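You operate a simulated robot arm through the tools that you are given. There is no shell and no other tool.

You are at the controls of a simulated robot arm. One attempt, no reset.

## Task
Power up at the desk, free its red stop, reset, set hand mode and speed 3, then warn and start.

The check looks at the end state, three seconds after you hand in, the way a careful person would. Anything else that was tipped, shoved, dropped, spilled or broken makes it a failure.

## Robot
A 6-joint arm with a two-finger parallel gripper, fixed in place. Base frame: the origin is on the floor under the middle of its stand, x ahead of it, y to its left, z up. Lengths are in cm, angles in rad, forces in N, time in s.
With the tool pointing down near the work surface it reaches from about 10 to 58 cm from the base axis. Its first joint turns from -1.152 to 1.152 rad. Payload 2.7 kg.
Tool frame: the origin (TCP) lies between the finger pads and is the grasp point; the fingertips stand 2.3 cm ahead of it; z points along the fingers, y is the line along which they close. The gripper opens to 9.4 cm. The fingers are 3.8 cm wide and 1 cm thick; the gripper's body (5.4 by 9.6 cm) begins 3.9 cm behind the TCP.
Orientation is told as [roll, pitch, yaw] about the base's x, y, z axes, in that order, counted from this pose: with the fingers straight down and closing along the base's y, the tool's x points along the base's -x, its y along +y and its z along -z.

## Interface
- The arm moves only by the tool arm_command. Its argument "increments" is a list of rows, each a list of 7 numbers: the shift along the base's x, y, z in cm, then the turn, a rotation vector about the base's x, y, z in rad, then the gripper command, from -1 (fully open) to 1 (shut), values between in proportion. In form: [[tx, ty, tz, ax, ay, az, grip], ...]. A call has 1 to 20 rows; each row is the pose to reach, as a shift and turn from the pose commanded when the call began. Rows are played at 5 a second. More than 5 cm and 0.15 rad between two rows, or a gripper value outside its range, and nothing of the call is played. A pose out of reach is approached as far as the arm can. The call stops where the force on the tool passes 40 N (or 10 N more than at its start, if that is more) or the arm is blocked; 0.2 s more then pass. Each finger travels about 4.5 cm/s and halts on what it meets, pressing with about 37 N; the grip force reading is that of the motor and also rises with nothing between the fingers. The clock runs only during rows and for 0.2 s after the last one: add rows that repeat a pose to give the fingers time. The reply holds the time, the measured pose of the TCP, the force on the tool along the base axes, the opening and the grip force, in the units named above and with some noise, with the torque about the TCP (base axes, N m) and any sound that the robot's microphone picked up.
- Cameras (640 x 400 px; columns grow to the right, rows downward): "scene" is fixed at [8.1, -43.19, 142.25]; the picture's right is [0.74, -0.67, 0.00], its down [-0.26, -0.28, -0.92] and it looks along [0.62, 0.68, -0.38] (base axes); focal length 269 px, centre (320, 200). "wrist" rides on the gripper at [8.7, 1.6, -7.4] in the tool frame; the picture's right is [-0.18, 0.98, 0.00], its down [-0.58, -0.11, -0.81] and it looks along [-0.79, -0.15, 0.59] (tool axes); focal length 243 px, centre (320, 200). There is no depth. A picture from a camera that has moved, and an enlarged one, comes with that camera's place and axes in the base frame and with its lens.
- camera(camera): a new picture of that camera. No time passes.
- inspect(camera, box): a new picture of the part [left, top, right, bottom] of that camera's present view, enlarged. No time passes.
- job_done(): hands the job in; it is judged then, once.

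Nothing tells you positions but the pictures and the camera data. Unless the task says otherwise, let go and move clear before handing in.

The tools are called after "Call:" by a JSON object that holds its "method" and its "body". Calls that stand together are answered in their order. arm_command: Moves the arm, as the interface text tells. Its arguments: {"type":"object","properties":{"increments":{"type":"array"}},"required":["increments"]} The other tools are called the same way: camera (camera) takes a picture; inspect (camera, box) takes an enlarged picture of a part of a camera's view; job_done () hands the job in.

At the start:

```text
t: 0.0
tcp_pos: [27.44, -10.69, 134.86]
orientation: [0.0, 0.0, 0.001]
wrist_force: [0.5, 0.1, -0.2]
moment: [-0.04, 0.01, -0.01]
gripper_width: 9.42
gripper_force: 0.1
```

scene: 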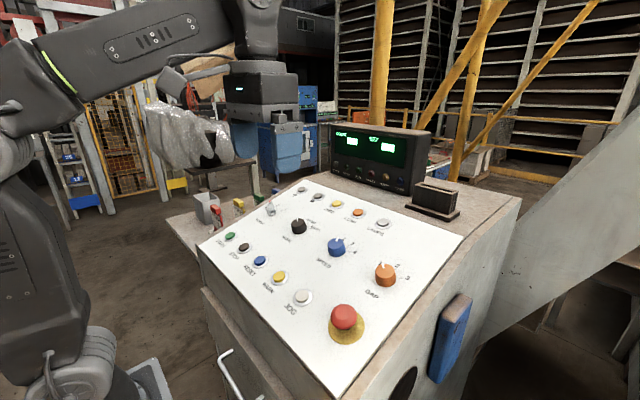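
wrist: 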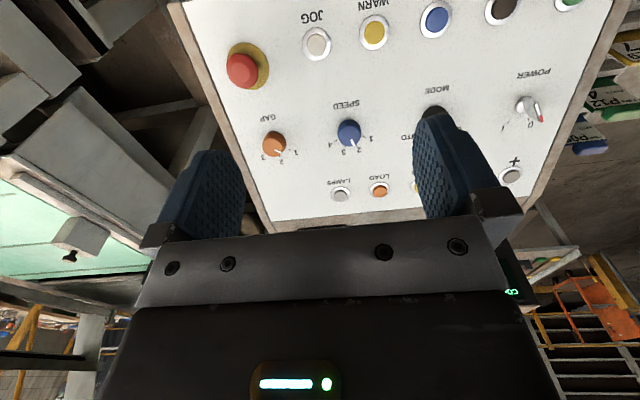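

I see a sloped console with a power key switch, mode/speed/gap knobs, a row of push buttons and a red mushroom stop. I'll take enlarged views first to read the labels and work out positions.

Call:
{"method": "inspect", "body": {"camera": "scene", "box": [190, 170, 350, 270]}}

Call:
{"method": "inspect", "body": {"camera": "scene", "box": [270, 170, 430, 270]}}

Call:
{"method": "inspect", "body": {"camera": "scene", "box": [230, 240, 430, 365]}}

Call:
{"method": "inspect", "body": {"camera": "scene", "box": [320, 115, 480, 215]}}

Call:
{"method": "inspect", "body": {"camera": "wrist", "box": [180, 0, 420, 150]}}

Call:
{"method": "inspect", "body": {"camera": "wrist", "box": [400, 0, 640, 150]}}

Call:
{"method": "inspect", "body": {"camera": "wrist", "box": [220, 90, 460, 240]}}

```text
4.00 times, centred on (270, 220) of scene
camera zoom: at [8.1, -43.19, 142.25], right [0.74, -0.67, 0.0], down [-0.26, -0.28, -0.92], along [0.62, 0.68, -0.38], focal length 1074 px, centre (520, 120)
```

zoom: 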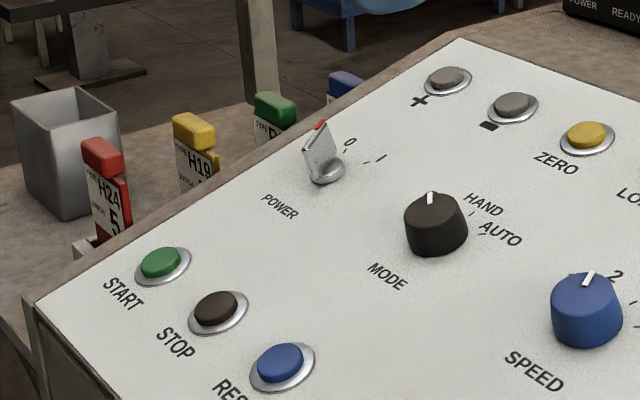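

```text
4.00 times, centred on (350, 220) of scene
camera zoom: at [8.1, -43.19, 142.25], right [0.74, -0.67, 0.0], down [-0.26, -0.28, -0.92], along [0.62, 0.68, -0.38], focal length 1074 px, centre (200, 120)
```

zoom: 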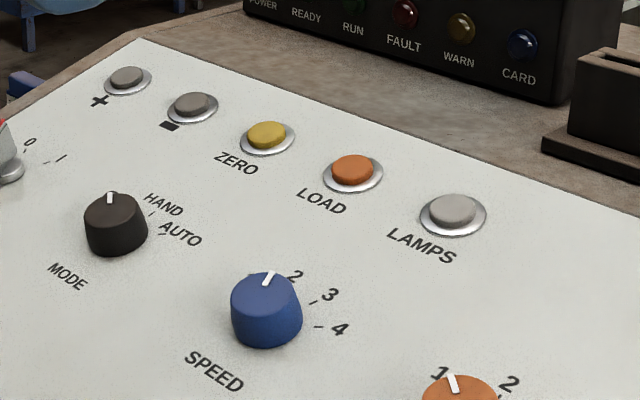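

```text
3.20 times, centred on (330, 302) of scene
camera zoom: at [8.1, -43.19, 142.25], right [0.74, -0.67, 0.0], down [-0.26, -0.28, -0.92], along [0.62, 0.68, -0.38], focal length 860 px, centre (288, -128)
```

zoom: 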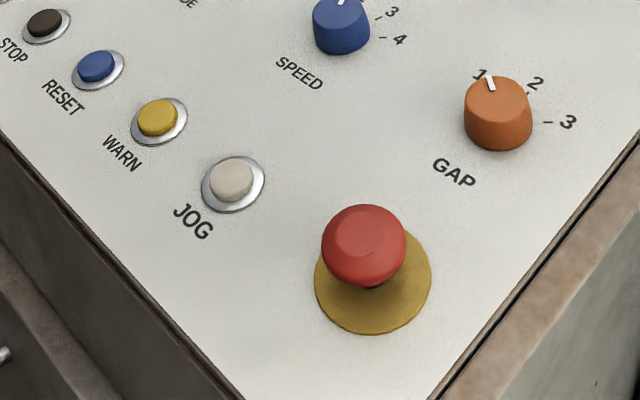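

```text
4.00 times, centred on (400, 165) of scene
camera zoom: at [8.1, -43.19, 142.25], right [0.74, -0.67, 0.0], down [-0.26, -0.28, -0.92], along [0.62, 0.68, -0.38], focal length 1074 px, centre (0, 340)
```

zoom: 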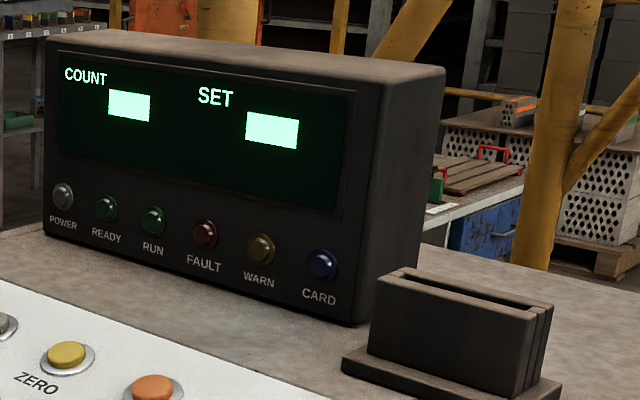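

```text
2.67 times, centred on (300, 75) of wrist
camera zoom: at [18.66, -8.94, 142.29], right [0.18, 0.98, 0.0], down [0.58, -0.11, 0.81], along [0.79, -0.15, -0.59], focal length 647 px, centre (373, 533)
```

zoom: 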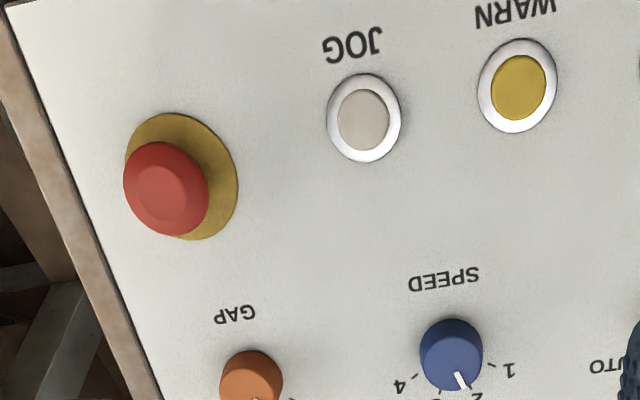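

```text
2.67 times, centred on (520, 75) of wrist
camera zoom: at [18.66, -8.94, 142.29], right [0.18, 0.98, 0.0], down [0.58, -0.11, 0.81], along [0.79, -0.15, -0.59], focal length 647 px, centre (-213, 533)
```

zoom: 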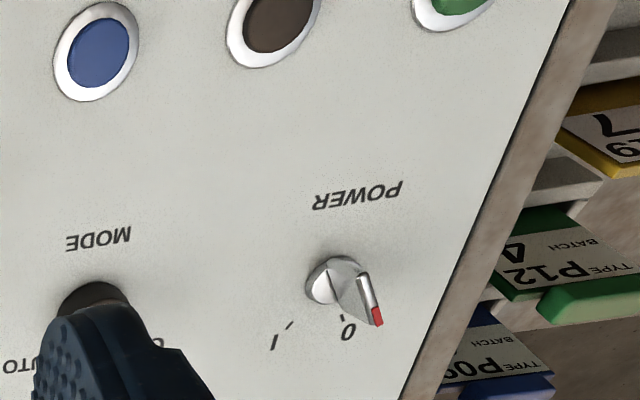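

```text
2.67 times, centred on (340, 165) of wrist
camera zoom: at [18.66, -8.94, 142.29], right [0.18, 0.98, 0.0], down [0.58, -0.11, 0.81], along [0.79, -0.15, -0.59], focal length 647 px, centre (267, 293)
```

zoom: 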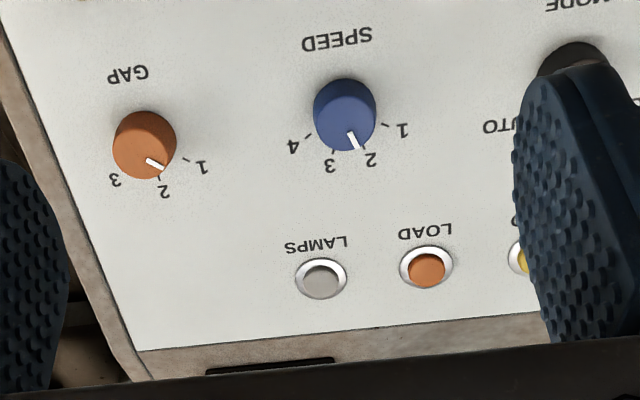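

The panel rises away from the robot by about 15°. The button row runs from START (y≈18.5) to JOG (y≈-12) at x≈32, z≈107, and the red stop is near (33, -22). I'll raise the arm and tilt it to look straight onto the panel.

Call:
{"method": "arm_command", "body": {"increments": [[0.5, 2.5, 1.2, 0, 0.11, 0, -1], [1, 5, 2.5, 0, 0.22, 0, -1], [1.5, 7.5, 3.7, 0, 0.33, 0, -1], [2, 10, 5, 0, 0.45, 0, -1], [2, 10, 5, 0, 0.45, 0, -1]]}}

Call:
{"method": "camera", "body": {"camera": "wrist"}}

Call:
{"method": "camera", "body": {"camera": "scene"}}

```text
t: 1.2
tcp_pos: [28.69, -0.38, 123.7]
orientation: [0.0, 0.449, -0.001]
wrist_force: [-0.4, 0.9, 0.6]
moment: [0.0, -0.03, 0.0]
gripper_width: 9.4
gripper_force: 0.1
out of reach, approached as far as the arm can: row 1, 2, 3, 4, 5
```

```text
taken
camera wrist: at [24.06, 1.27, 134.19], right [0.17, 0.98, -0.08], down [0.87, -0.11, 0.47], along [0.46, -0.15, -0.88], focal length 243 px, centre (320, 200)
```

wrist: 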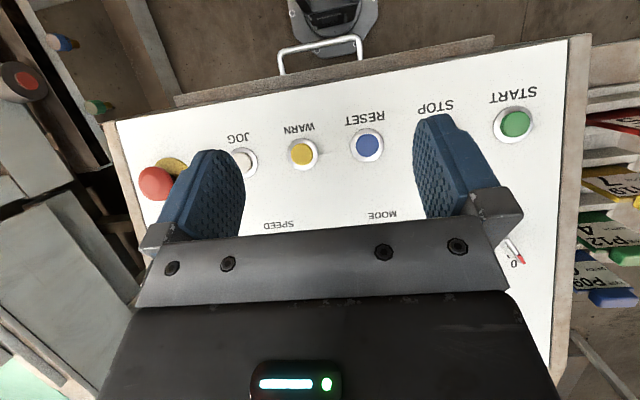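

```text
taken
```

scene: 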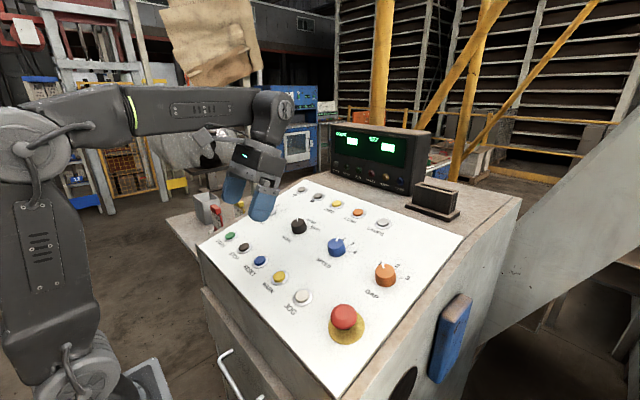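

The arm can't reach that high when tilted that way, so it settled lower. I'll undo the tilt in small steps and check which pose later shifts are counted from.

Call:
{"method": "arm_command", "body": {"increments": [[0, 0, 0, 0, -0.11, 0, -1], [0, 0, 0, 0, -0.22, 0, -1]]}}

```text
t: 1.8
tcp_pos: [28.02, -0.25, 123.65]
orientation: [0.0, 0.228, -0.001]
wrist_force: [-0.5, -0.4, 0.8]
moment: [0.02, 0.0, 0.03]
gripper_width: 9.42
gripper_force: 0.0
```

The shifts count from the pose actually reached. Now I'll move to a pose that shows the MODE and POWER controls between the fingers.

Call:
{"method": "arm_command", "body": {"increments": [[-1.5, 2.5, 1, 0, -0.06, 0, -1], [-3, 5, 2.5, 0, -0.12, 0, -1], [-4.5, 7.5, 4, 0, -0.18, 0, -1], [-6, 10, 5, 0, -0.228, 0, -1], [-6, 10, 5, 0, -0.228, 0, -1]]}}

Call:
{"method": "camera", "body": {"camera": "wrist"}}

Call:
{"method": "inspect", "body": {"camera": "wrist", "box": [260, 120, 420, 220]}}

```text
t: 3.0
tcp_pos: [21.74, 9.7, 128.22]
orientation: [0.0, 0.0, -0.001]
wrist_force: [0.0, 0.6, 0.7]
moment: [-0.01, 0.0, 0.0]
gripper_width: 9.37
gripper_force: 0.0
```

```text
taken
camera wrist: at [13.09, 11.39, 135.67], right [0.18, 0.98, 0.0], down [0.58, -0.11, 0.81], along [0.79, -0.15, -0.59], focal length 243 px, centre (320, 200)
```

wrist: 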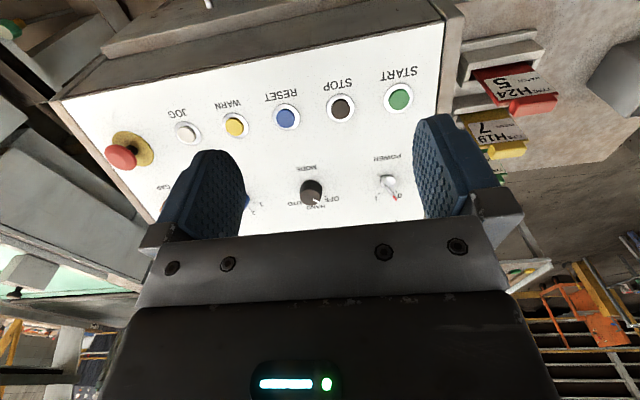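

```text
4.00 times, centred on (340, 170) of wrist
camera zoom: at [13.09, 11.39, 135.67], right [0.18, 0.98, 0.0], down [0.58, -0.11, 0.81], along [0.79, -0.15, -0.59], focal length 970 px, centre (240, 320)
```

zoom: 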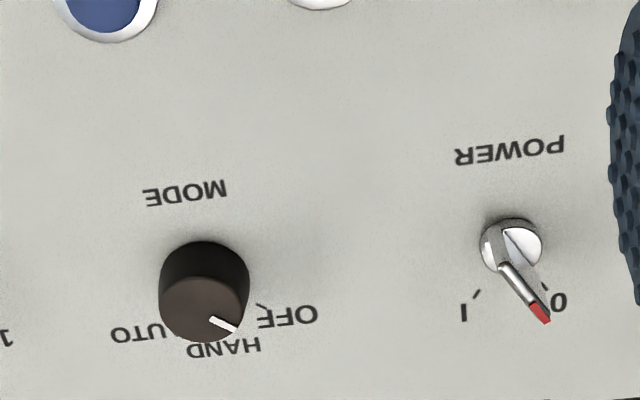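

POWER sits at about (44.2, 17.0) with its lever on 0. MODE is at (44.2, 4.2), reading OFF/HAND/AUTO with the pointer at OFF. Next I'll slide sideways to read the SPEED and GAP dials the same way.

Call:
{"method": "arm_command", "body": {"increments": [[0, -3.5, 0, 0, 0, 0, -1], [0, -7, 0, 0, 0, 0, -1], [0, -10.5, 0, 0, 0, 0, -1], [0, -14, 0, 0, 0, 0, -1], [0, -14, 0, 0, 0, 0, -1]]}}

Call:
{"method": "camera", "body": {"camera": "wrist"}}

Call:
{"method": "inspect", "body": {"camera": "wrist", "box": [240, 120, 400, 220]}}

Call:
{"method": "inspect", "body": {"camera": "scene", "box": [310, 220, 422, 290]}}

Call:
{"method": "inspect", "body": {"camera": "scene", "box": [250, 185, 346, 245]}}

```text
t: 4.2
tcp_pos: [21.67, -4.06, 128.28]
orientation: [0.0, 0.001, 0.0]
wrist_force: [0.3, -0.3, -0.9]
moment: [-0.02, 0.04, 0.01]
gripper_width: 9.4
gripper_force: 0.0
```

```text
taken
camera wrist: at [13.0, -2.34, 135.76], right [0.18, 0.98, 0.0], down [0.58, -0.11, 0.81], along [0.79, -0.15, -0.59], focal length 243 px, centre (320, 200)
```

wrist: 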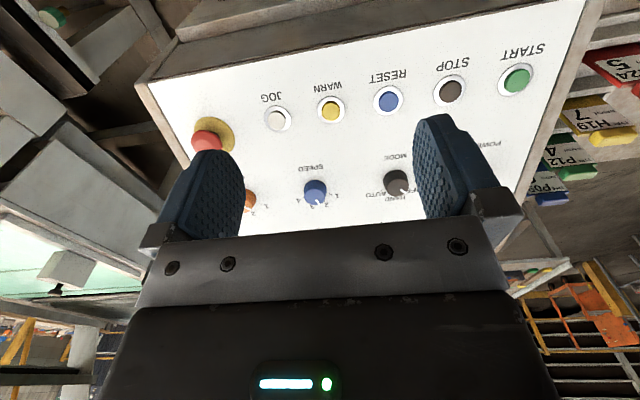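

```text
4.00 times, centred on (320, 170) of wrist
camera zoom: at [13.0, -2.34, 135.76], right [0.18, 0.98, 0.0], down [0.58, -0.11, 0.81], along [0.79, -0.15, -0.59], focal length 970 px, centre (320, 320)
```

zoom: 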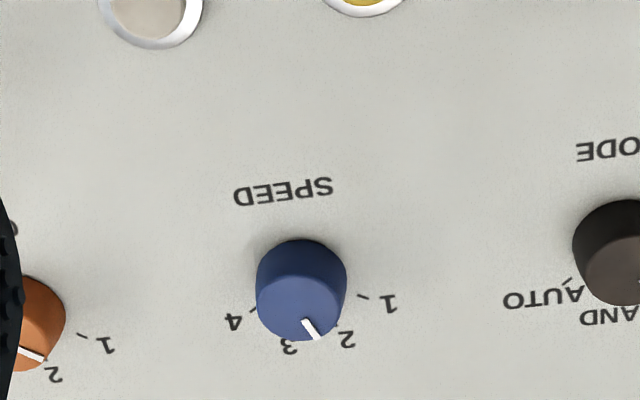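

```text
5.71 times, centred on (366, 255) of scene
camera zoom: at [8.1, -43.19, 142.25], right [0.74, -0.67, 0.0], down [-0.26, -0.28, -0.92], along [0.62, 0.68, -0.38], focal length 1535 px, centre (57, -114)
```

zoom: 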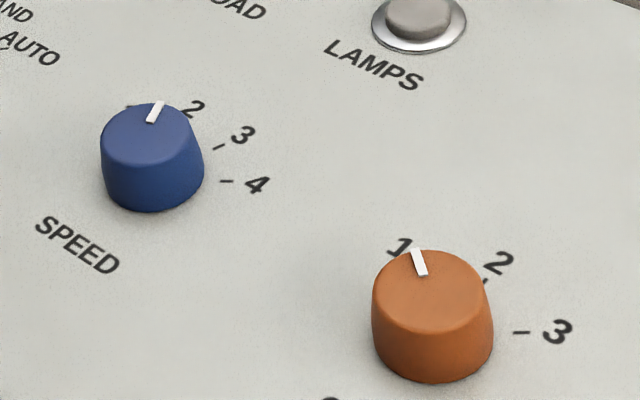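

```text
6.67 times, centred on (298, 215) of scene
camera zoom: at [8.1, -43.19, 142.25], right [0.74, -0.67, 0.0], down [-0.26, -0.28, -0.92], along [0.62, 0.68, -0.38], focal length 1791 px, centre (467, 100)
```

zoom: 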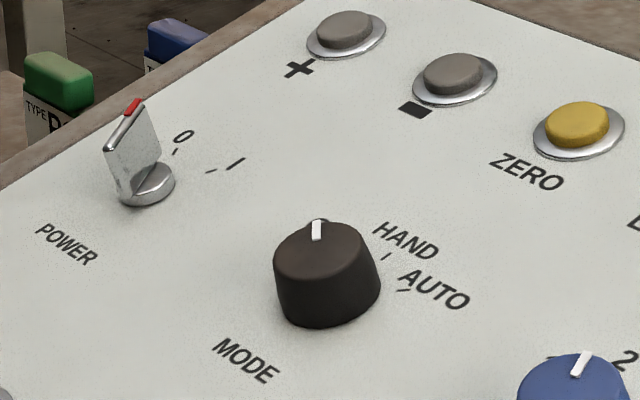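

The SPEED pointer is at 2, and one step clockwise reaches 3; MODE goes from OFF one step clockwise to HAND. The POWER blade stands about 3.4 cm proud and points at 0, so next I'll move above it with the tool tilted square to the panel.

Call:
{"method": "arm_command", "body": {"increments": [[2.5, 3, -1, 0, -0.04, 0, -0.5], [5, 6, -2, 0, -0.08, 0, -0.5], [7.5, 9, -3, 0, -0.12, 0, -0.5], [10, 12, -4, 0, -0.16, 0, -0.5], [12.5, 15, -5, 0, -0.2, 0, -0.5], [15, 18, -6, 0, -0.24, 0, -0.5], [17.5, 20, -6.5, 0, -0.269, 0, -0.5], [19.33, 20.86, -6.8, 0, -0.269, 0, -0.5], [19.33, 20.86, -6.8, 0, -0.269, 0, -0.5]]}}

Call:
{"method": "camera", "body": {"camera": "wrist"}}

Call:
{"method": "camera", "body": {"camera": "scene"}}

```text
t: 6.2
tcp_pos: [40.83, 16.6, 121.71]
orientation: [0.001, -0.268, -0.002]
wrist_force: [0.3, 0.4, 0.8]
moment: [-0.01, -0.01, 0.01]
gripper_width: 7.06
gripper_force: 0.0
```

```text
taken
camera wrist: at [30.46, 18.32, 126.63], right [0.18, 0.98, 0.05], down [0.35, -0.11, 0.93], along [0.92, -0.15, -0.36], focal length 243 px, centre (320, 200)
```

wrist: 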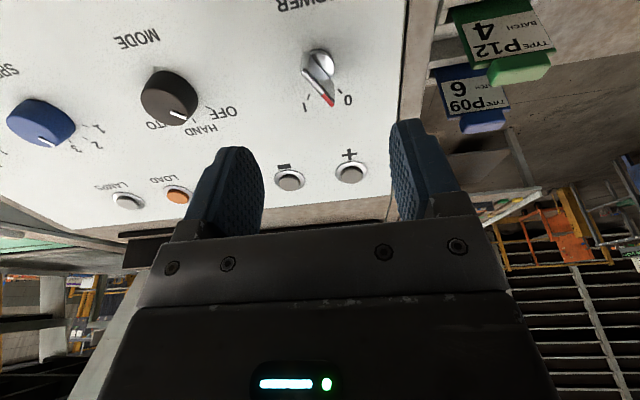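

```text
taken
```

scene: 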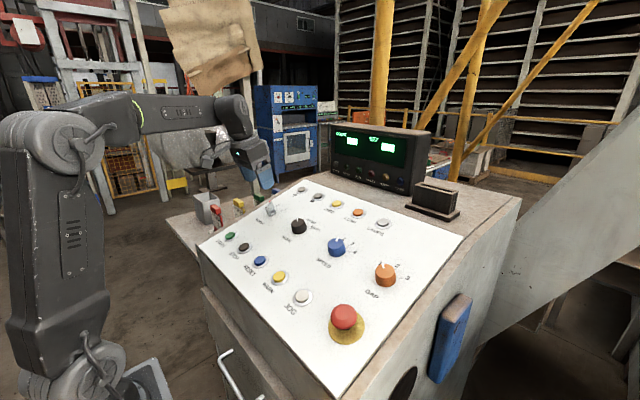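

Call:
{"method": "inspect", "body": {"camera": "wrist", "box": [264, 30, 392, 110]}}

Call:
{"method": "inspect", "body": {"camera": "wrist", "box": [110, 50, 270, 150]}}

Call:
{"method": "inspect", "body": {"camera": "wrist", "box": [0, 60, 160, 160]}}

```text
5.00 times, centred on (328, 70) of wrist
camera zoom: at [30.46, 18.32, 126.63], right [0.18, 0.98, 0.05], down [0.35, -0.11, 0.93], along [0.92, -0.15, -0.36], focal length 1213 px, centre (280, 850)
```

zoom: 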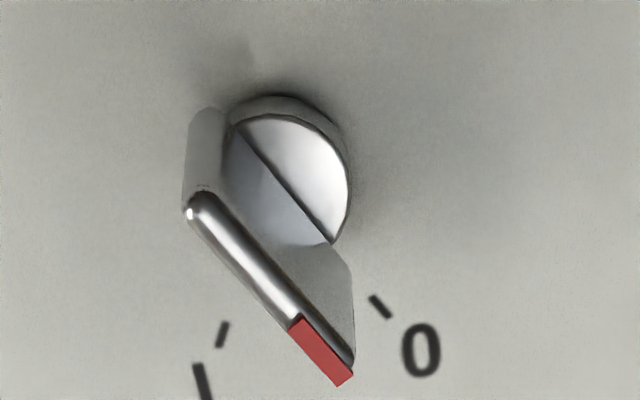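

```text
4.00 times, centred on (190, 100) of wrist
camera zoom: at [30.46, 18.32, 126.63], right [0.18, 0.98, 0.05], down [0.35, -0.11, 0.93], along [0.92, -0.15, -0.36], focal length 970 px, centre (840, 600)
```

zoom: 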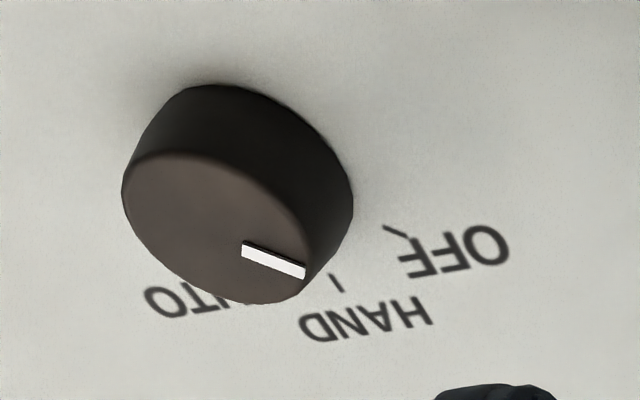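

```text
4.00 times, centred on (80, 110) of wrist
camera zoom: at [30.46, 18.32, 126.63], right [0.18, 0.98, 0.05], down [0.35, -0.11, 0.93], along [0.92, -0.15, -0.36], focal length 970 px, centre (1280, 560)
```

zoom: 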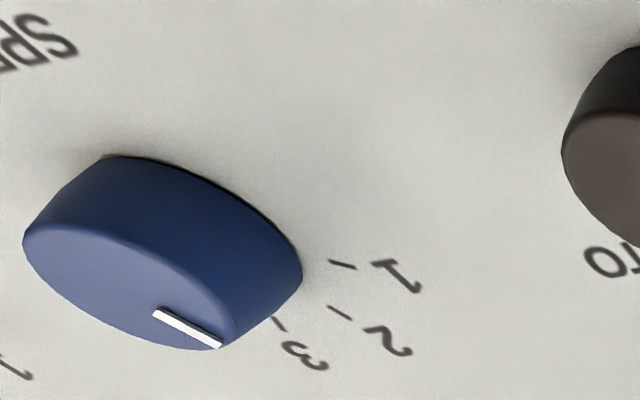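

The POWER axis meets the panel at about (44.0, 16.6), with the blade turned 29° toward 0 and the I tick mirrored on the other side. I'll turn the tool +0.5 rad about the panel normal to line the fingers up with the blade, then check.

Call:
{"method": "arm_command", "body": {"increments": [[0, 0, 0, -0.0266, 0, 0.0964, -0.2], [0, 0, 0, -0.0532, 0, 0.1928, -0.2], [0, 0, 0, -0.0798, 0, 0.2892, -0.2], [0, 0, 0, -0.1064, 0, 0.3856, -0.2], [0, 0, 0, -0.133, 0, 0.482, -0.2], [0, 0, 0, -0.133, 0, 0.482, -0.2]]}}

Call:
{"method": "camera", "body": {"camera": "wrist"}}

```text
t: 7.6
tcp_pos: [40.83, 16.73, 121.59]
orientation: [-0.128, -0.234, 0.517]
wrist_force: [0.9, -0.6, 0.3]
moment: [-0.03, -0.01, 0.0]
gripper_width: 5.65
gripper_force: 0.1
```

```text
taken
camera wrist: at [30.75, 13.98, 126.52], right [-0.3, 0.95, -0.08], down [0.33, 0.18, 0.93], along [0.9, 0.25, -0.37], focal length 243 px, centre (320, 200)
```

wrist: 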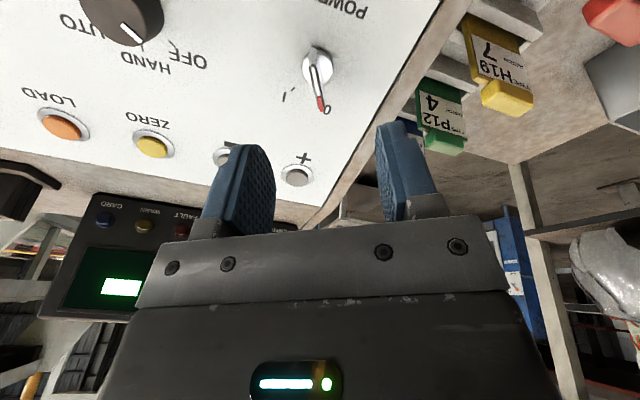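

The blade now lines up with the finger plane, near the tool axis. I'll descend along the panel normal until the fingertips are about 1.5 cm above the panel.

Call:
{"method": "arm_command", "body": {"increments": [[0.53, -0.03, -1.93, 0, 0, 0, -0.2], [1.06, -0.05, -3.86, 0, 0, 0, -0.2], [1.46, -0.08, -5.3, 0, 0, 0, -0.2], [1.73, -0.1, -6.27, 0, 0, 0, -0.2], [1.73, -0.1, -6.27, 0, 0, 0, -0.2]]}}

Call:
{"method": "camera", "body": {"camera": "wrist"}}

Call:
{"method": "inspect", "body": {"camera": "scene", "box": [220, 150, 348, 230]}}

```text
t: 8.8
tcp_pos: [42.55, 16.44, 115.43]
orientation: [-0.13, -0.233, 0.515]
wrist_force: [-0.6, -0.2, -0.5]
moment: [-0.02, 0.02, 0.0]
gripper_width: 5.61
gripper_force: 0.0
```

```text
taken
camera wrist: at [32.46, 13.82, 120.38], right [-0.3, 0.95, -0.08], down [0.33, 0.18, 0.93], along [0.9, 0.25, -0.37], focal length 243 px, centre (320, 200)
```

wrist: 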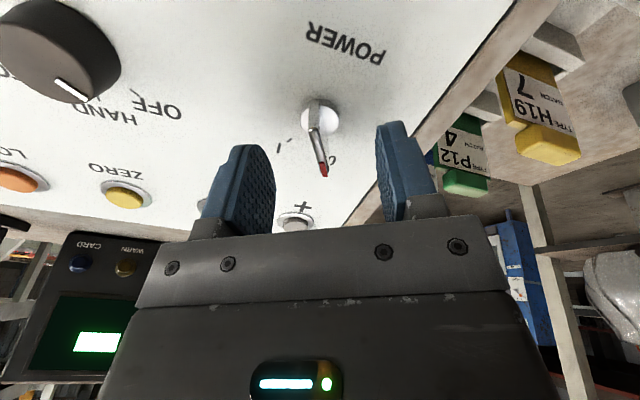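

```text
5.00 times, centred on (284, 190) of scene
camera zoom: at [8.1, -43.19, 142.25], right [0.74, -0.67, 0.0], down [-0.26, -0.28, -0.92], along [0.62, 0.68, -0.38], focal length 1343 px, centre (500, 250)
```

zoom: 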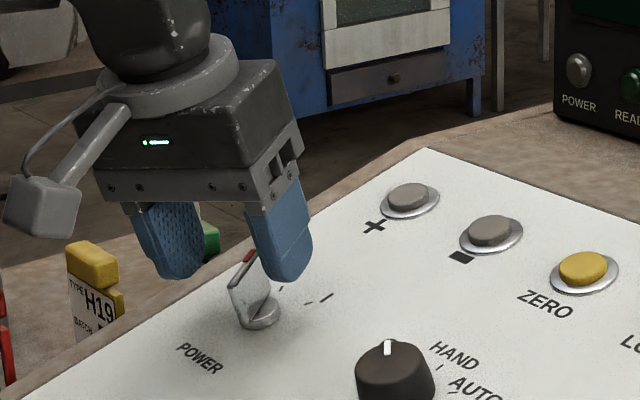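

The fingers straddle the blade cleanly. I'll go 2 cm lower and close on it.

Call:
{"method": "arm_command", "body": {"increments": [[0.27, 0.08, -0.97, 0, 0, 0, -0.2], [0.53, 0.15, -1.93, 0, 0, 0, -0.2], [0.53, 0.15, -1.93, 0, 0, 0, -0.2], [0.53, 0.15, -1.93, 0, 0, 0, 0.3], [0.53, 0.15, -1.93, 0, 0, 0, 0.8], [0.53, 0.15, -1.93, 0, 0, 0, 1], [0.53, 0.15, -1.93, 0, 0, 0, 1], [0.53, 0.15, -1.93, 0, 0, 0, 1]]}}

Call:
{"method": "camera", "body": {"camera": "wrist"}}

Call:
{"method": "inspect", "body": {"camera": "scene", "box": [220, 150, 348, 230]}}

```text
t: 10.6
tcp_pos: [43.17, 16.5, 113.43]
orientation: [-0.134, -0.234, 0.514]
wrist_force: [12.5, -19.2, -0.6]
moment: [-0.45, -0.26, -0.13]
gripper_width: 0.58
gripper_force: 44.8
```

```text
taken
camera wrist: at [33.14, 13.87, 118.42], right [-0.3, 0.95, -0.09], down [0.33, 0.19, 0.93], along [0.9, 0.25, -0.37], focal length 243 px, centre (320, 200)
```

wrist: 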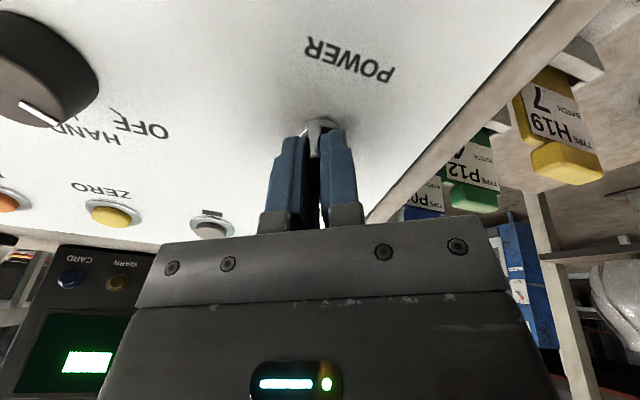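

```text
5.00 times, centred on (284, 190) of scene
camera zoom: at [8.14, -43.25, 142.22], right [0.74, -0.67, 0.0], down [-0.26, -0.28, -0.92], along [0.62, 0.69, -0.38], focal length 1343 px, centre (500, 250)
```

zoom: 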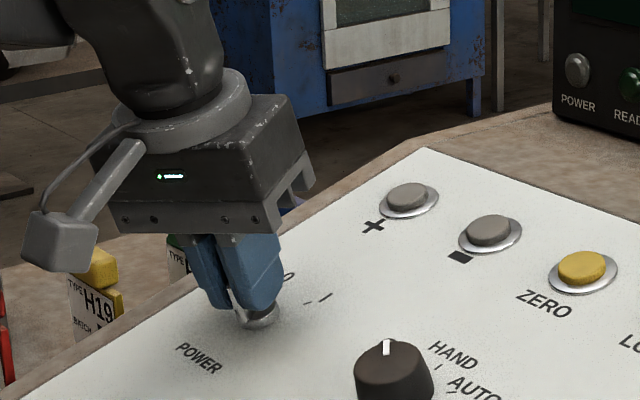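

The blade is gripped (0.58 cm), with about 23 N of side load because the tool is slightly off its centre. I'll nudge the hand by a couple of millimetres to relieve that before turning.

Call:
{"method": "arm_command", "body": {"increments": [[0.05, -0.08, 0, 0, 0, 0, 1], [0.09, -0.15, 0.0, 0, 0, 0, 1], [0.09, -0.15, 0.0, 0, 0, 0, 1]]}}

```text
t: 11.4
tcp_pos: [43.26, 16.49, 113.55]
orientation: [-0.134, -0.233, 0.518]
wrist_force: [2.3, -17.1, 11.4]
moment: [-1.19, 0.97, -0.34]
gripper_width: 0.58
gripper_force: 44.8
```

The side load is lower and acceptable. I'll start turning clockwise about the panel normal, a partial turn first so I can watch the forces.

Call:
{"method": "arm_command", "body": {"increments": [[0.05, -0.08, 0, 0.0266, 0, -0.0964, 1], [0.05, -0.08, 0, 0.0532, 0, -0.1928, 1], [0.05, -0.08, 0, 0.0798, 0, -0.2892, 1], [0.05, -0.08, 0, 0.0798, 0, -0.2892, 1]]}}

Call:
{"method": "camera", "body": {"camera": "wrist"}}

```text
t: 12.4
tcp_pos: [43.21, 16.45, 113.41]
orientation: [-0.051, -0.266, 0.206]
wrist_force: [-10.7, -7.2, 17.6]
moment: [-0.56, -0.32, -0.16]
gripper_width: 0.6
gripper_force: 45.3
```

```text
taken
camera wrist: at [32.72, 16.43, 118.29], right [-0.01, 1.0, 0.0], down [0.35, 0.01, 0.93], along [0.93, 0.01, -0.36], focal length 243 px, centre (320, 200)
```

wrist: 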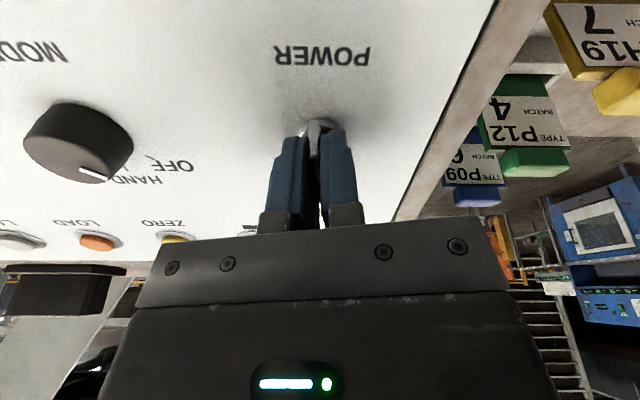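

The switch is turning with the hand. There's some load along the normal, so I'll lift slightly and carry on to the I side.

Call:
{"method": "arm_command", "body": {"increments": [[0.0, -0.03, 0.1, 0.0266, 0, -0.0964, 1], [0.0, -0.03, 0.1, 0.0532, 0, -0.1928, 1], [0.0, -0.03, 0.1, 0.0798, 0, -0.2892, 1], [0.0, -0.03, 0.1, 0.1064, 0, -0.3856, 1], [0.0, -0.03, 0.1, 0.133, 0, -0.482, 1], [0.0, -0.03, 0.1, 0.1596, 0, -0.5784, 1], [0.0, -0.03, 0.1, 0.1596, 0, -0.5784, 1]]}}

Call:
{"method": "camera", "body": {"camera": "wrist"}}

Call:
{"method": "inspect", "body": {"camera": "scene", "box": [320, 115, 480, 215]}}

```text
t: 14.0
tcp_pos: [43.26, 16.5, 113.42]
orientation: [0.111, -0.248, -0.414]
wrist_force: [5.6, 10.1, 3.4]
moment: [0.95, 1.21, 0.26]
gripper_width: 0.59
gripper_force: 45.6
```

```text
taken
camera wrist: at [34.14, 21.43, 118.7], right [0.53, 0.83, 0.15], down [0.26, -0.33, 0.91], along [0.81, -0.44, -0.39], focal length 243 px, centre (320, 200)
```

wrist: 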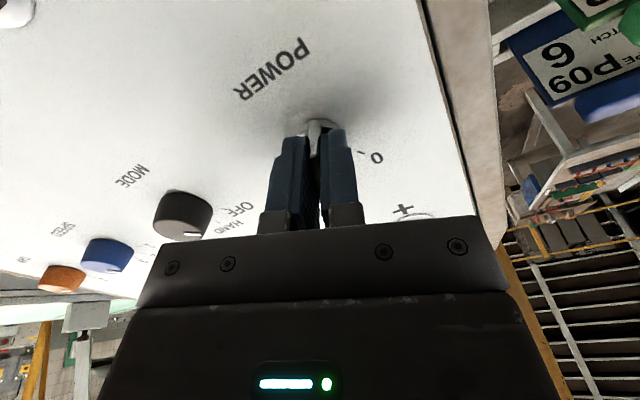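

```text
4.00 times, centred on (400, 165) of scene
camera zoom: at [8.12, -43.16, 142.25], right [0.74, -0.67, 0.0], down [-0.26, -0.28, -0.92], along [0.62, 0.68, -0.38], focal length 1074 px, centre (0, 340)
```

zoom: 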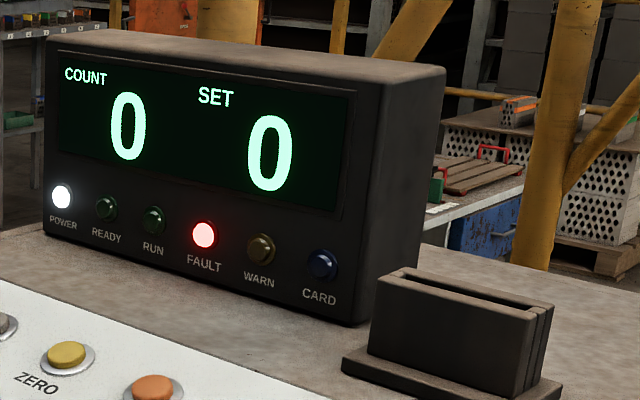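

The POWER lamp is lit and FAULT is on, as expected with the stop latched. I'll turn slightly further so the lever sits fully on I.

Call:
{"method": "arm_command", "body": {"increments": [[0.0, 0, 0, 0.0133, 0, -0.0482, 1], [0.0, 0, 0, 0.0266, 0, -0.0964, 1], [0.0, 0, 0, 0.0266, 0, -0.0964, 1]]}}

```text
t: 14.8
tcp_pos: [43.3, 16.53, 113.47]
orientation: [0.132, -0.232, -0.517]
wrist_force: [-1.1, 12.7, 4.9]
moment: [1.05, 0.56, 0.31]
gripper_width: 0.62
gripper_force: 45.3
```

The lever is at about -0.53 rad, at the I mark. Now I'll open and lift away along the normal.

Call:
{"method": "arm_command", "body": {"increments": [[0, 0, 0, 0, 0, 0, 0.5], [0, 0, 0, 0, 0, 0, 0.0], [0, 0, 0, 0, 0, 0, -0.2], [0, 0, 0, 0, 0, 0, -0.2], [-0.53, 0, 1.93, 0, 0, 0, -0.2], [-1.06, 0, 3.86, 0, 0, 0, -0.2], [-1.6, 0, 5.8, 0, 0, 0, -0.2], [-2.13, 0, 7.7, 0, 0, 0, -0.2], [-2.13, 0, 7.7, 0, 0, 0, -0.2]]}}

Call:
{"method": "camera", "body": {"camera": "wrist"}}

Call:
{"method": "inspect", "body": {"camera": "scene", "box": [250, 185, 346, 245]}}

```text
t: 16.8
tcp_pos: [41.11, 16.47, 121.32]
orientation: [0.133, -0.234, -0.515]
wrist_force: [-0.6, -0.1, -1.0]
moment: [-0.01, 0.03, 0.01]
gripper_width: 5.66
gripper_force: 0.1
```

```text
taken
camera wrist: at [32.51, 22.11, 126.6], right [0.61, 0.77, 0.17], down [0.23, -0.37, 0.9], along [0.76, -0.51, -0.41], focal length 243 px, centre (320, 200)
```

wrist: 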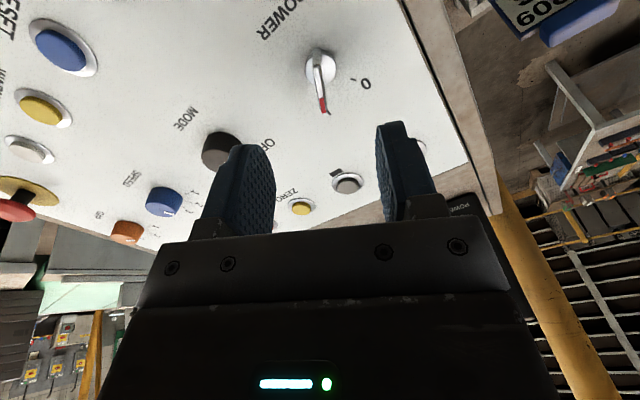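

```text
6.67 times, centred on (298, 215) of scene
camera zoom: at [8.1, -43.19, 142.25], right [0.74, -0.67, 0.0], down [-0.26, -0.28, -0.92], along [0.62, 0.68, -0.38], focal length 1791 px, centre (467, 100)
```

zoom: 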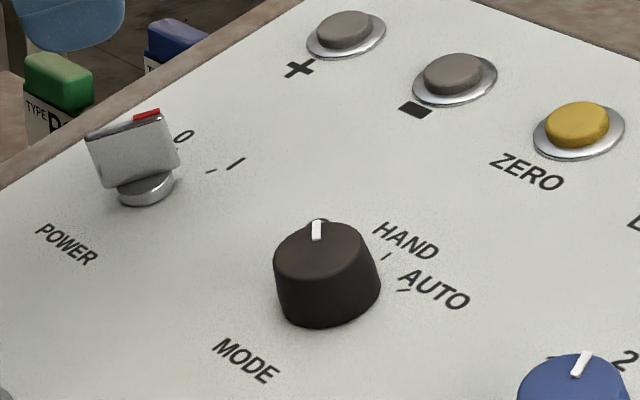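

POWER is now at I. Next is the red stop: I'll square the hand to the panel again and move above it at about (33.2, -21.9) for a close look.

Call:
{"method": "arm_command", "body": {"increments": [[-1, -3.2, 0, -0.012, 0, 0.043, -0.6], [-2, -6.4, 0, -0.024, 0, 0.085, -0.6], [-3, -9.6, 0, -0.035, 0, 0.128, -0.6], [-4, -12.8, 0, -0.047, 0, 0.17, -0.6], [-5, -16, 0, -0.059, 0, 0.213, -0.6], [-6, -19.2, 0, -0.07, 0, 0.255, -0.6], [-7, -22.4, 0, -0.082, 0, 0.298, -0.6], [-8, -25.6, 0, -0.094, 0, 0.341, -0.6], [-9, -28.8, -0.5, -0.106, 0, 0.383, -0.6], [-10, -32, -1, -0.117, 0, 0.426, -0.6], [-10.7, -35.2, -2, -0.129, 0, 0.468, -0.6], [-11.1, -38.4, -2.5, -0.141, 0, 0.511, -0.6], [-11.1, -38.4, -2.5, -0.141, 0, 0.511, -0.6]]}}

Call:
{"method": "camera", "body": {"camera": "wrist"}}

Call:
{"method": "inspect", "body": {"camera": "scene", "box": [280, 280, 408, 360]}}

```text
t: 19.6
tcp_pos: [30.0, -21.8, 118.59]
orientation: [-0.008, -0.269, 0.032]
wrist_force: [-0.7, -0.6, 0.7]
moment: [0.03, -0.02, -0.01]
gripper_width: 7.52
gripper_force: 0.1
```

```text
taken
camera wrist: at [19.66, -20.38, 123.48], right [0.15, 0.99, 0.04], down [0.35, -0.09, 0.93], along [0.93, -0.12, -0.36], focal length 243 px, centre (320, 200)
```

wrist: 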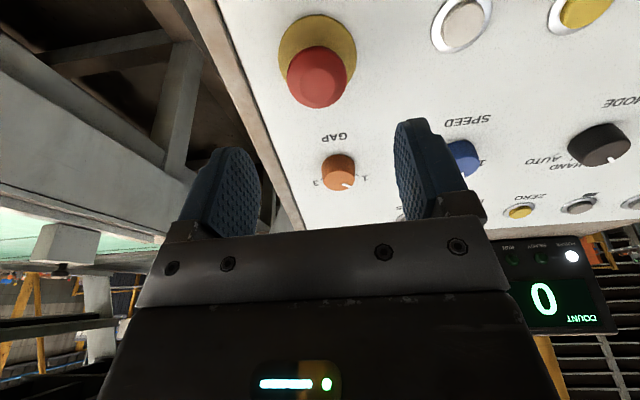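

```text
5.00 times, centred on (344, 320) of scene
camera zoom: at [8.1, -43.19, 142.25], right [0.74, -0.67, 0.0], down [-0.26, -0.28, -0.92], along [0.62, 0.68, -0.38], focal length 1343 px, centre (200, -400)
```

zoom: 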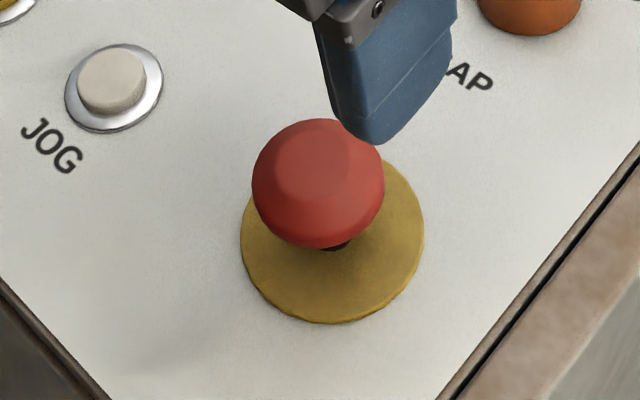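

Call:
{"method": "inspect", "body": {"camera": "wrist", "box": [260, 5, 388, 115]}}

```text
3.64 times, centred on (324, 60) of wrist
camera zoom: at [19.66, -20.38, 123.48], right [0.15, 0.99, 0.04], down [0.35, -0.09, 0.93], along [0.93, -0.12, -0.36], focal length 882 px, centre (306, 709)
```

zoom: 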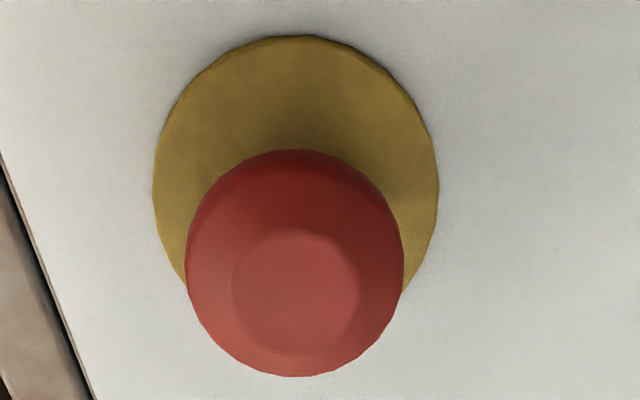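

The mushroom head is about 4.2 cm across on a stem, with its axis near (33.1, -21.85). I'll descend around it with the fingers open, and stop with the tips just under the rim.

Call:
{"method": "arm_command", "body": {"increments": [[0.5, -0.02, -2, 0, 0, 0, -0.6], [1.0, -0.04, -4, 0, 0, 0, -0.6], [1.4, -0.05, -5.5, 0, 0, 0, -0.6], [1.65, -0.05, -6.5, 0, 0, 0, -0.6], [1.65, -0.05, -6.5, 0, 0, 0, -0.6]]}}

Call:
{"method": "camera", "body": {"camera": "wrist"}}

Call:
{"method": "inspect", "body": {"camera": "scene", "box": [270, 255, 430, 355]}}

```text
t: 20.8
tcp_pos: [31.78, -21.95, 112.11]
orientation: [-0.009, -0.268, 0.033]
wrist_force: [-0.4, 0.7, -0.3]
moment: [-0.03, -0.01, 0.03]
gripper_width: 7.49
gripper_force: 0.1
```

```text
taken
camera wrist: at [21.35, -20.53, 117.0], right [0.15, 0.99, 0.04], down [0.35, -0.09, 0.93], along [0.92, -0.12, -0.36], focal length 243 px, centre (320, 200)
```

wrist: 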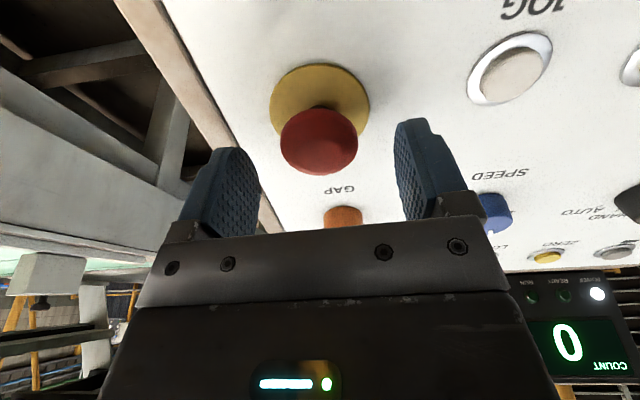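

```text
4.00 times, centred on (350, 305) of scene
camera zoom: at [8.1, -43.19, 142.25], right [0.74, -0.67, 0.0], down [-0.26, -0.28, -0.92], along [0.62, 0.68, -0.38], focal length 1074 px, centre (200, -220)
```

zoom: 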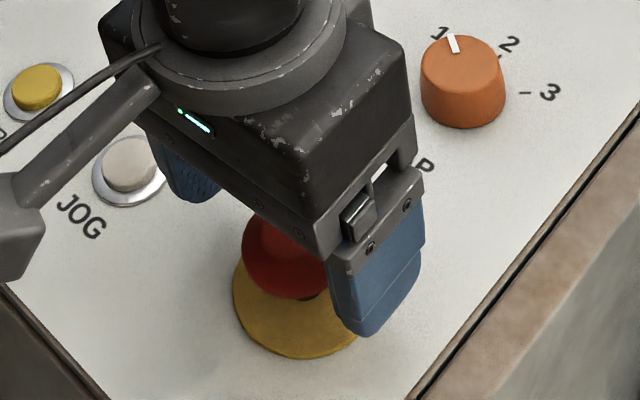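

The head is centred between the fingers. I'll lower another 1.9 cm and close on it.

Call:
{"method": "arm_command", "body": {"increments": [[0.26, 0.05, -0.96, 0, 0, 0, -0.6], [0.5, 0.05, -1.83, 0, 0, 0, -0.6], [0.5, 0.05, -1.83, 0, 0, 0, -0.3], [0.5, 0.05, -1.83, 0, 0, 0, 0], [0.5, 0.05, -1.83, 0, 0, 0, 0.5], [0.5, 0.05, -1.83, 0, 0, 0, 1], [0.5, 0.05, -1.83, 0, 0, 0, 1], [0.5, 0.05, -1.83, 0, 0, 0, 1]]}}

Call:
{"method": "camera", "body": {"camera": "wrist"}}

Call:
{"method": "inspect", "body": {"camera": "scene", "box": [270, 255, 430, 355]}}

```text
t: 22.6
tcp_pos: [32.22, -22.02, 110.39]
orientation: [-0.009, -0.266, 0.03]
wrist_force: [0.8, -1.3, -2.1]
moment: [-0.31, -0.02, 0.0]
gripper_width: 4.1
gripper_force: 44.8
```

```text
taken
camera wrist: at [21.87, -20.56, 115.16], right [0.15, 0.99, 0.04], down [0.35, -0.09, 0.93], along [0.92, -0.12, -0.36], focal length 243 px, centre (320, 200)
```

wrist: 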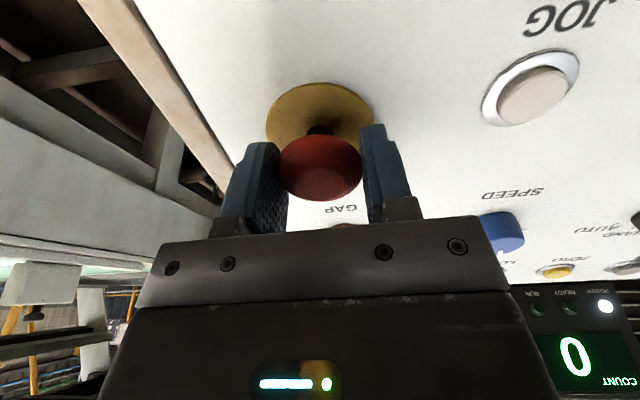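

```text
4.00 times, centred on (350, 305) of scene
camera zoom: at [8.11, -43.2, 142.24], right [0.74, -0.67, 0.0], down [-0.26, -0.28, -0.92], along [0.62, 0.68, -0.38], focal length 1074 px, centre (200, -220)
```

zoom: 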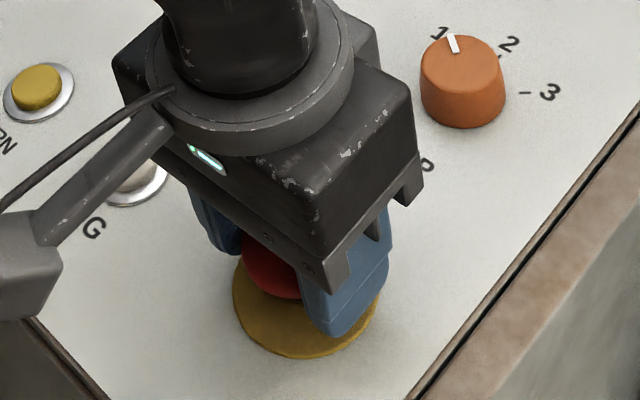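

The head is held at 4.1 cm with little side load. There's no marking for how it releases, so I'll try a gentle clockwise twist first and watch the torque.

Call:
{"method": "arm_command", "body": {"increments": [[0, 0, 0, 0.0266, 0, -0.0964, 1], [0, 0, 0, 0.0532, 0, -0.1928, 1], [0, 0, 0, 0.0798, 0, -0.2892, 1], [0, 0, 0, 0.0798, 0, -0.2892, 1]]}}

Call:
{"method": "camera", "body": {"camera": "wrist"}}

Call:
{"method": "inspect", "body": {"camera": "scene", "box": [320, 115, 480, 215]}}

```text
t: 23.6
tcp_pos: [32.23, -21.99, 110.42]
orientation: [0.072, -0.258, -0.281]
wrist_force: [4.4, -11.8, -1.2]
moment: [-0.48, 0.33, 0.88]
gripper_width: 4.04
gripper_force: 44.9
```

```text
taken
camera wrist: at [22.64, -18.06, 115.4], right [0.42, 0.9, 0.12], down [0.3, -0.26, 0.92], along [0.86, -0.36, -0.38], focal length 243 px, centre (320, 200)
```

wrist: 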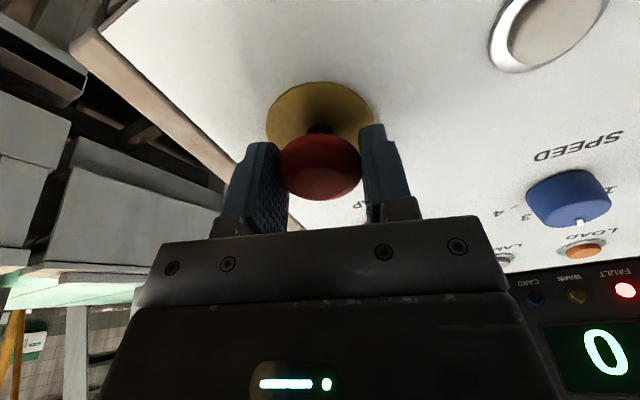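

```text
4.00 times, centred on (400, 165) of scene
camera zoom: at [8.12, -43.23, 142.23], right [0.74, -0.67, 0.0], down [-0.26, -0.28, -0.92], along [0.62, 0.69, -0.38], focal length 1074 px, centre (0, 340)
```

zoom: 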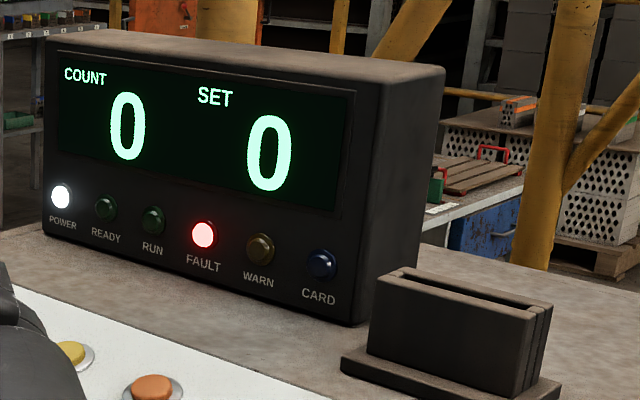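

There's about 1 N·m of resistance about the axis, so it's either a spring or slip. I'll twist further and see whether it gives.

Call:
{"method": "arm_command", "body": {"increments": [[0, 0, 0, 0.0266, 0, -0.0964, 1], [0, 0, 0, 0.0532, 0, -0.1928, 1], [0, 0, 0, 0.0798, 0, -0.2892, 1], [0, 0, 0, 0.1064, 0, -0.3856, 1], [0, 0, 0, 0.1064, 0, -0.3856, 1]]}}

Call:
{"method": "inspect", "body": {"camera": "wrist", "box": [240, 70, 400, 240]}}

Call:
{"method": "inspect", "body": {"camera": "scene", "box": [270, 255, 430, 355]}}

```text
t: 24.8
tcp_pos: [32.1, -22.08, 110.33]
orientation: [0.169, -0.207, -0.687]
wrist_force: [-4.3, -12.5, -0.1]
moment: [-0.22, 0.1, 0.56]
gripper_width: 4.05
gripper_force: 44.9
```

```text
2.35 times, centred on (320, 155) of wrist
camera zoom: at [24.57, -15.24, 115.95], right [0.73, 0.66, 0.2], down [0.16, -0.45, 0.88], along [0.67, -0.61, -0.43], focal length 571 px, centre (320, 306)
```

zoom: 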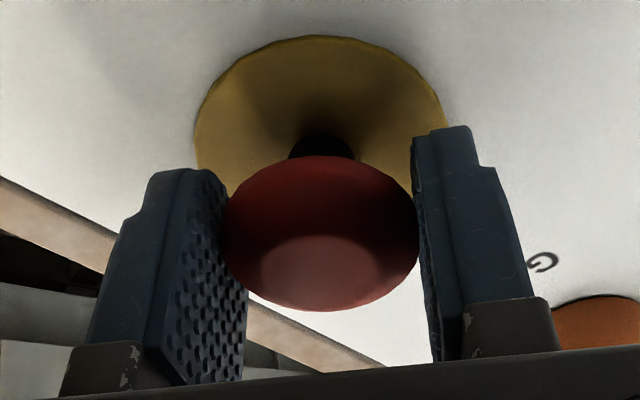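

```text
4.00 times, centred on (350, 305) of scene
camera zoom: at [8.08, -43.23, 142.24], right [0.74, -0.67, 0.0], down [-0.26, -0.28, -0.92], along [0.62, 0.69, -0.38], focal length 1074 px, centre (200, -220)
```

zoom: 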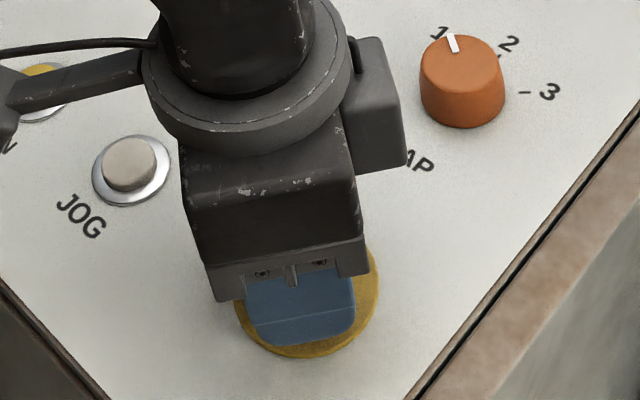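

Torque dropped to about 0.6 N·m with no release, so the fingers are probably slipping or the head just drags. Now I'll try a gentle straight pull along the normal.

Call:
{"method": "arm_command", "body": {"increments": [[-0.053, 0, 0.193, 0, 0, 0, 1], [-0.106, 0, 0.386, 0, 0, 0, 1], [-0.16, 0, 0.58, 0, 0, 0, 1], [-0.16, 0, 0.58, 0, 0, 0, 1]]}}

Call:
{"method": "inspect", "body": {"camera": "wrist", "box": [240, 70, 400, 240]}}

Call:
{"method": "inspect", "body": {"camera": "scene", "box": [320, 115, 480, 215]}}

```text
t: 25.8
tcp_pos: [31.95, -21.96, 110.75]
orientation: [0.17, -0.209, -0.688]
wrist_force: [-4.2, -14.2, 3.5]
moment: [0.58, 0.61, -0.26]
gripper_width: 4.03
gripper_force: 44.8
```

```text
2.35 times, centred on (320, 155) of wrist
camera zoom: at [24.4, -15.23, 116.49], right [0.73, 0.66, 0.2], down [0.16, -0.45, 0.88], along [0.67, -0.61, -0.43], focal length 571 px, centre (320, 306)
```

zoom: 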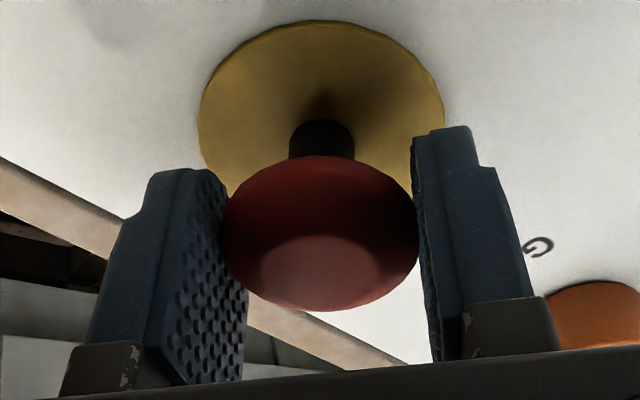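

```text
4.00 times, centred on (400, 165) of scene
camera zoom: at [8.09, -43.24, 142.23], right [0.74, -0.67, 0.0], down [-0.26, -0.28, -0.92], along [0.62, 0.69, -0.38], focal length 1074 px, centre (0, 340)
```

zoom: 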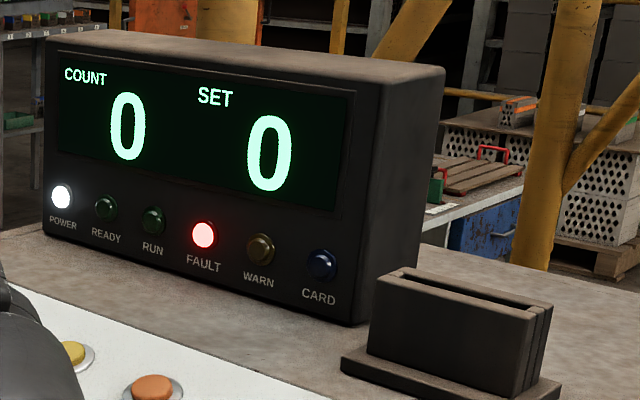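

The head rose with the hand and more stem is showing, so it has released. I'll pull a little further to find the end of its travel.

Call:
{"method": "arm_command", "body": {"increments": [[-0.04, 0, 0.145, 0, 0, 0, 1], [-0.08, 0, 0.29, 0, 0, 0, 1], [-0.08, 0, 0.29, 0, 0, 0, 1]]}}

Call:
{"method": "inspect", "body": {"camera": "wrist", "box": [240, 70, 400, 240]}}

```text
t: 26.6
tcp_pos: [31.89, -21.91, 111.17]
orientation: [0.171, -0.21, -0.685]
wrist_force: [-3.3, -4.6, -0.5]
moment: [-0.25, -0.51, -0.18]
gripper_width: 4.05
gripper_force: 44.7
```

```text
2.35 times, centred on (320, 155) of wrist
camera zoom: at [24.32, -15.26, 116.71], right [0.73, 0.66, 0.2], down [0.16, -0.45, 0.88], along [0.67, -0.61, -0.43], focal length 571 px, centre (320, 306)
```

zoom: 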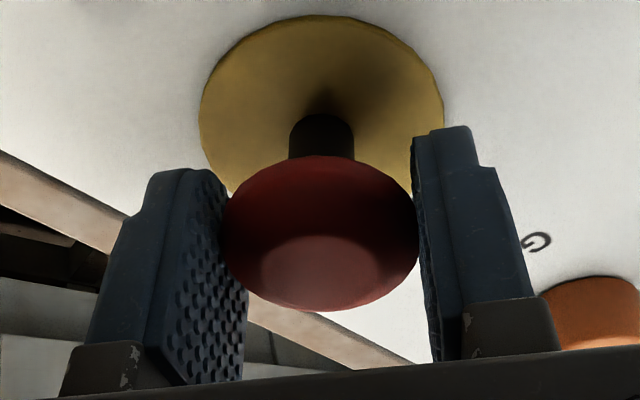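

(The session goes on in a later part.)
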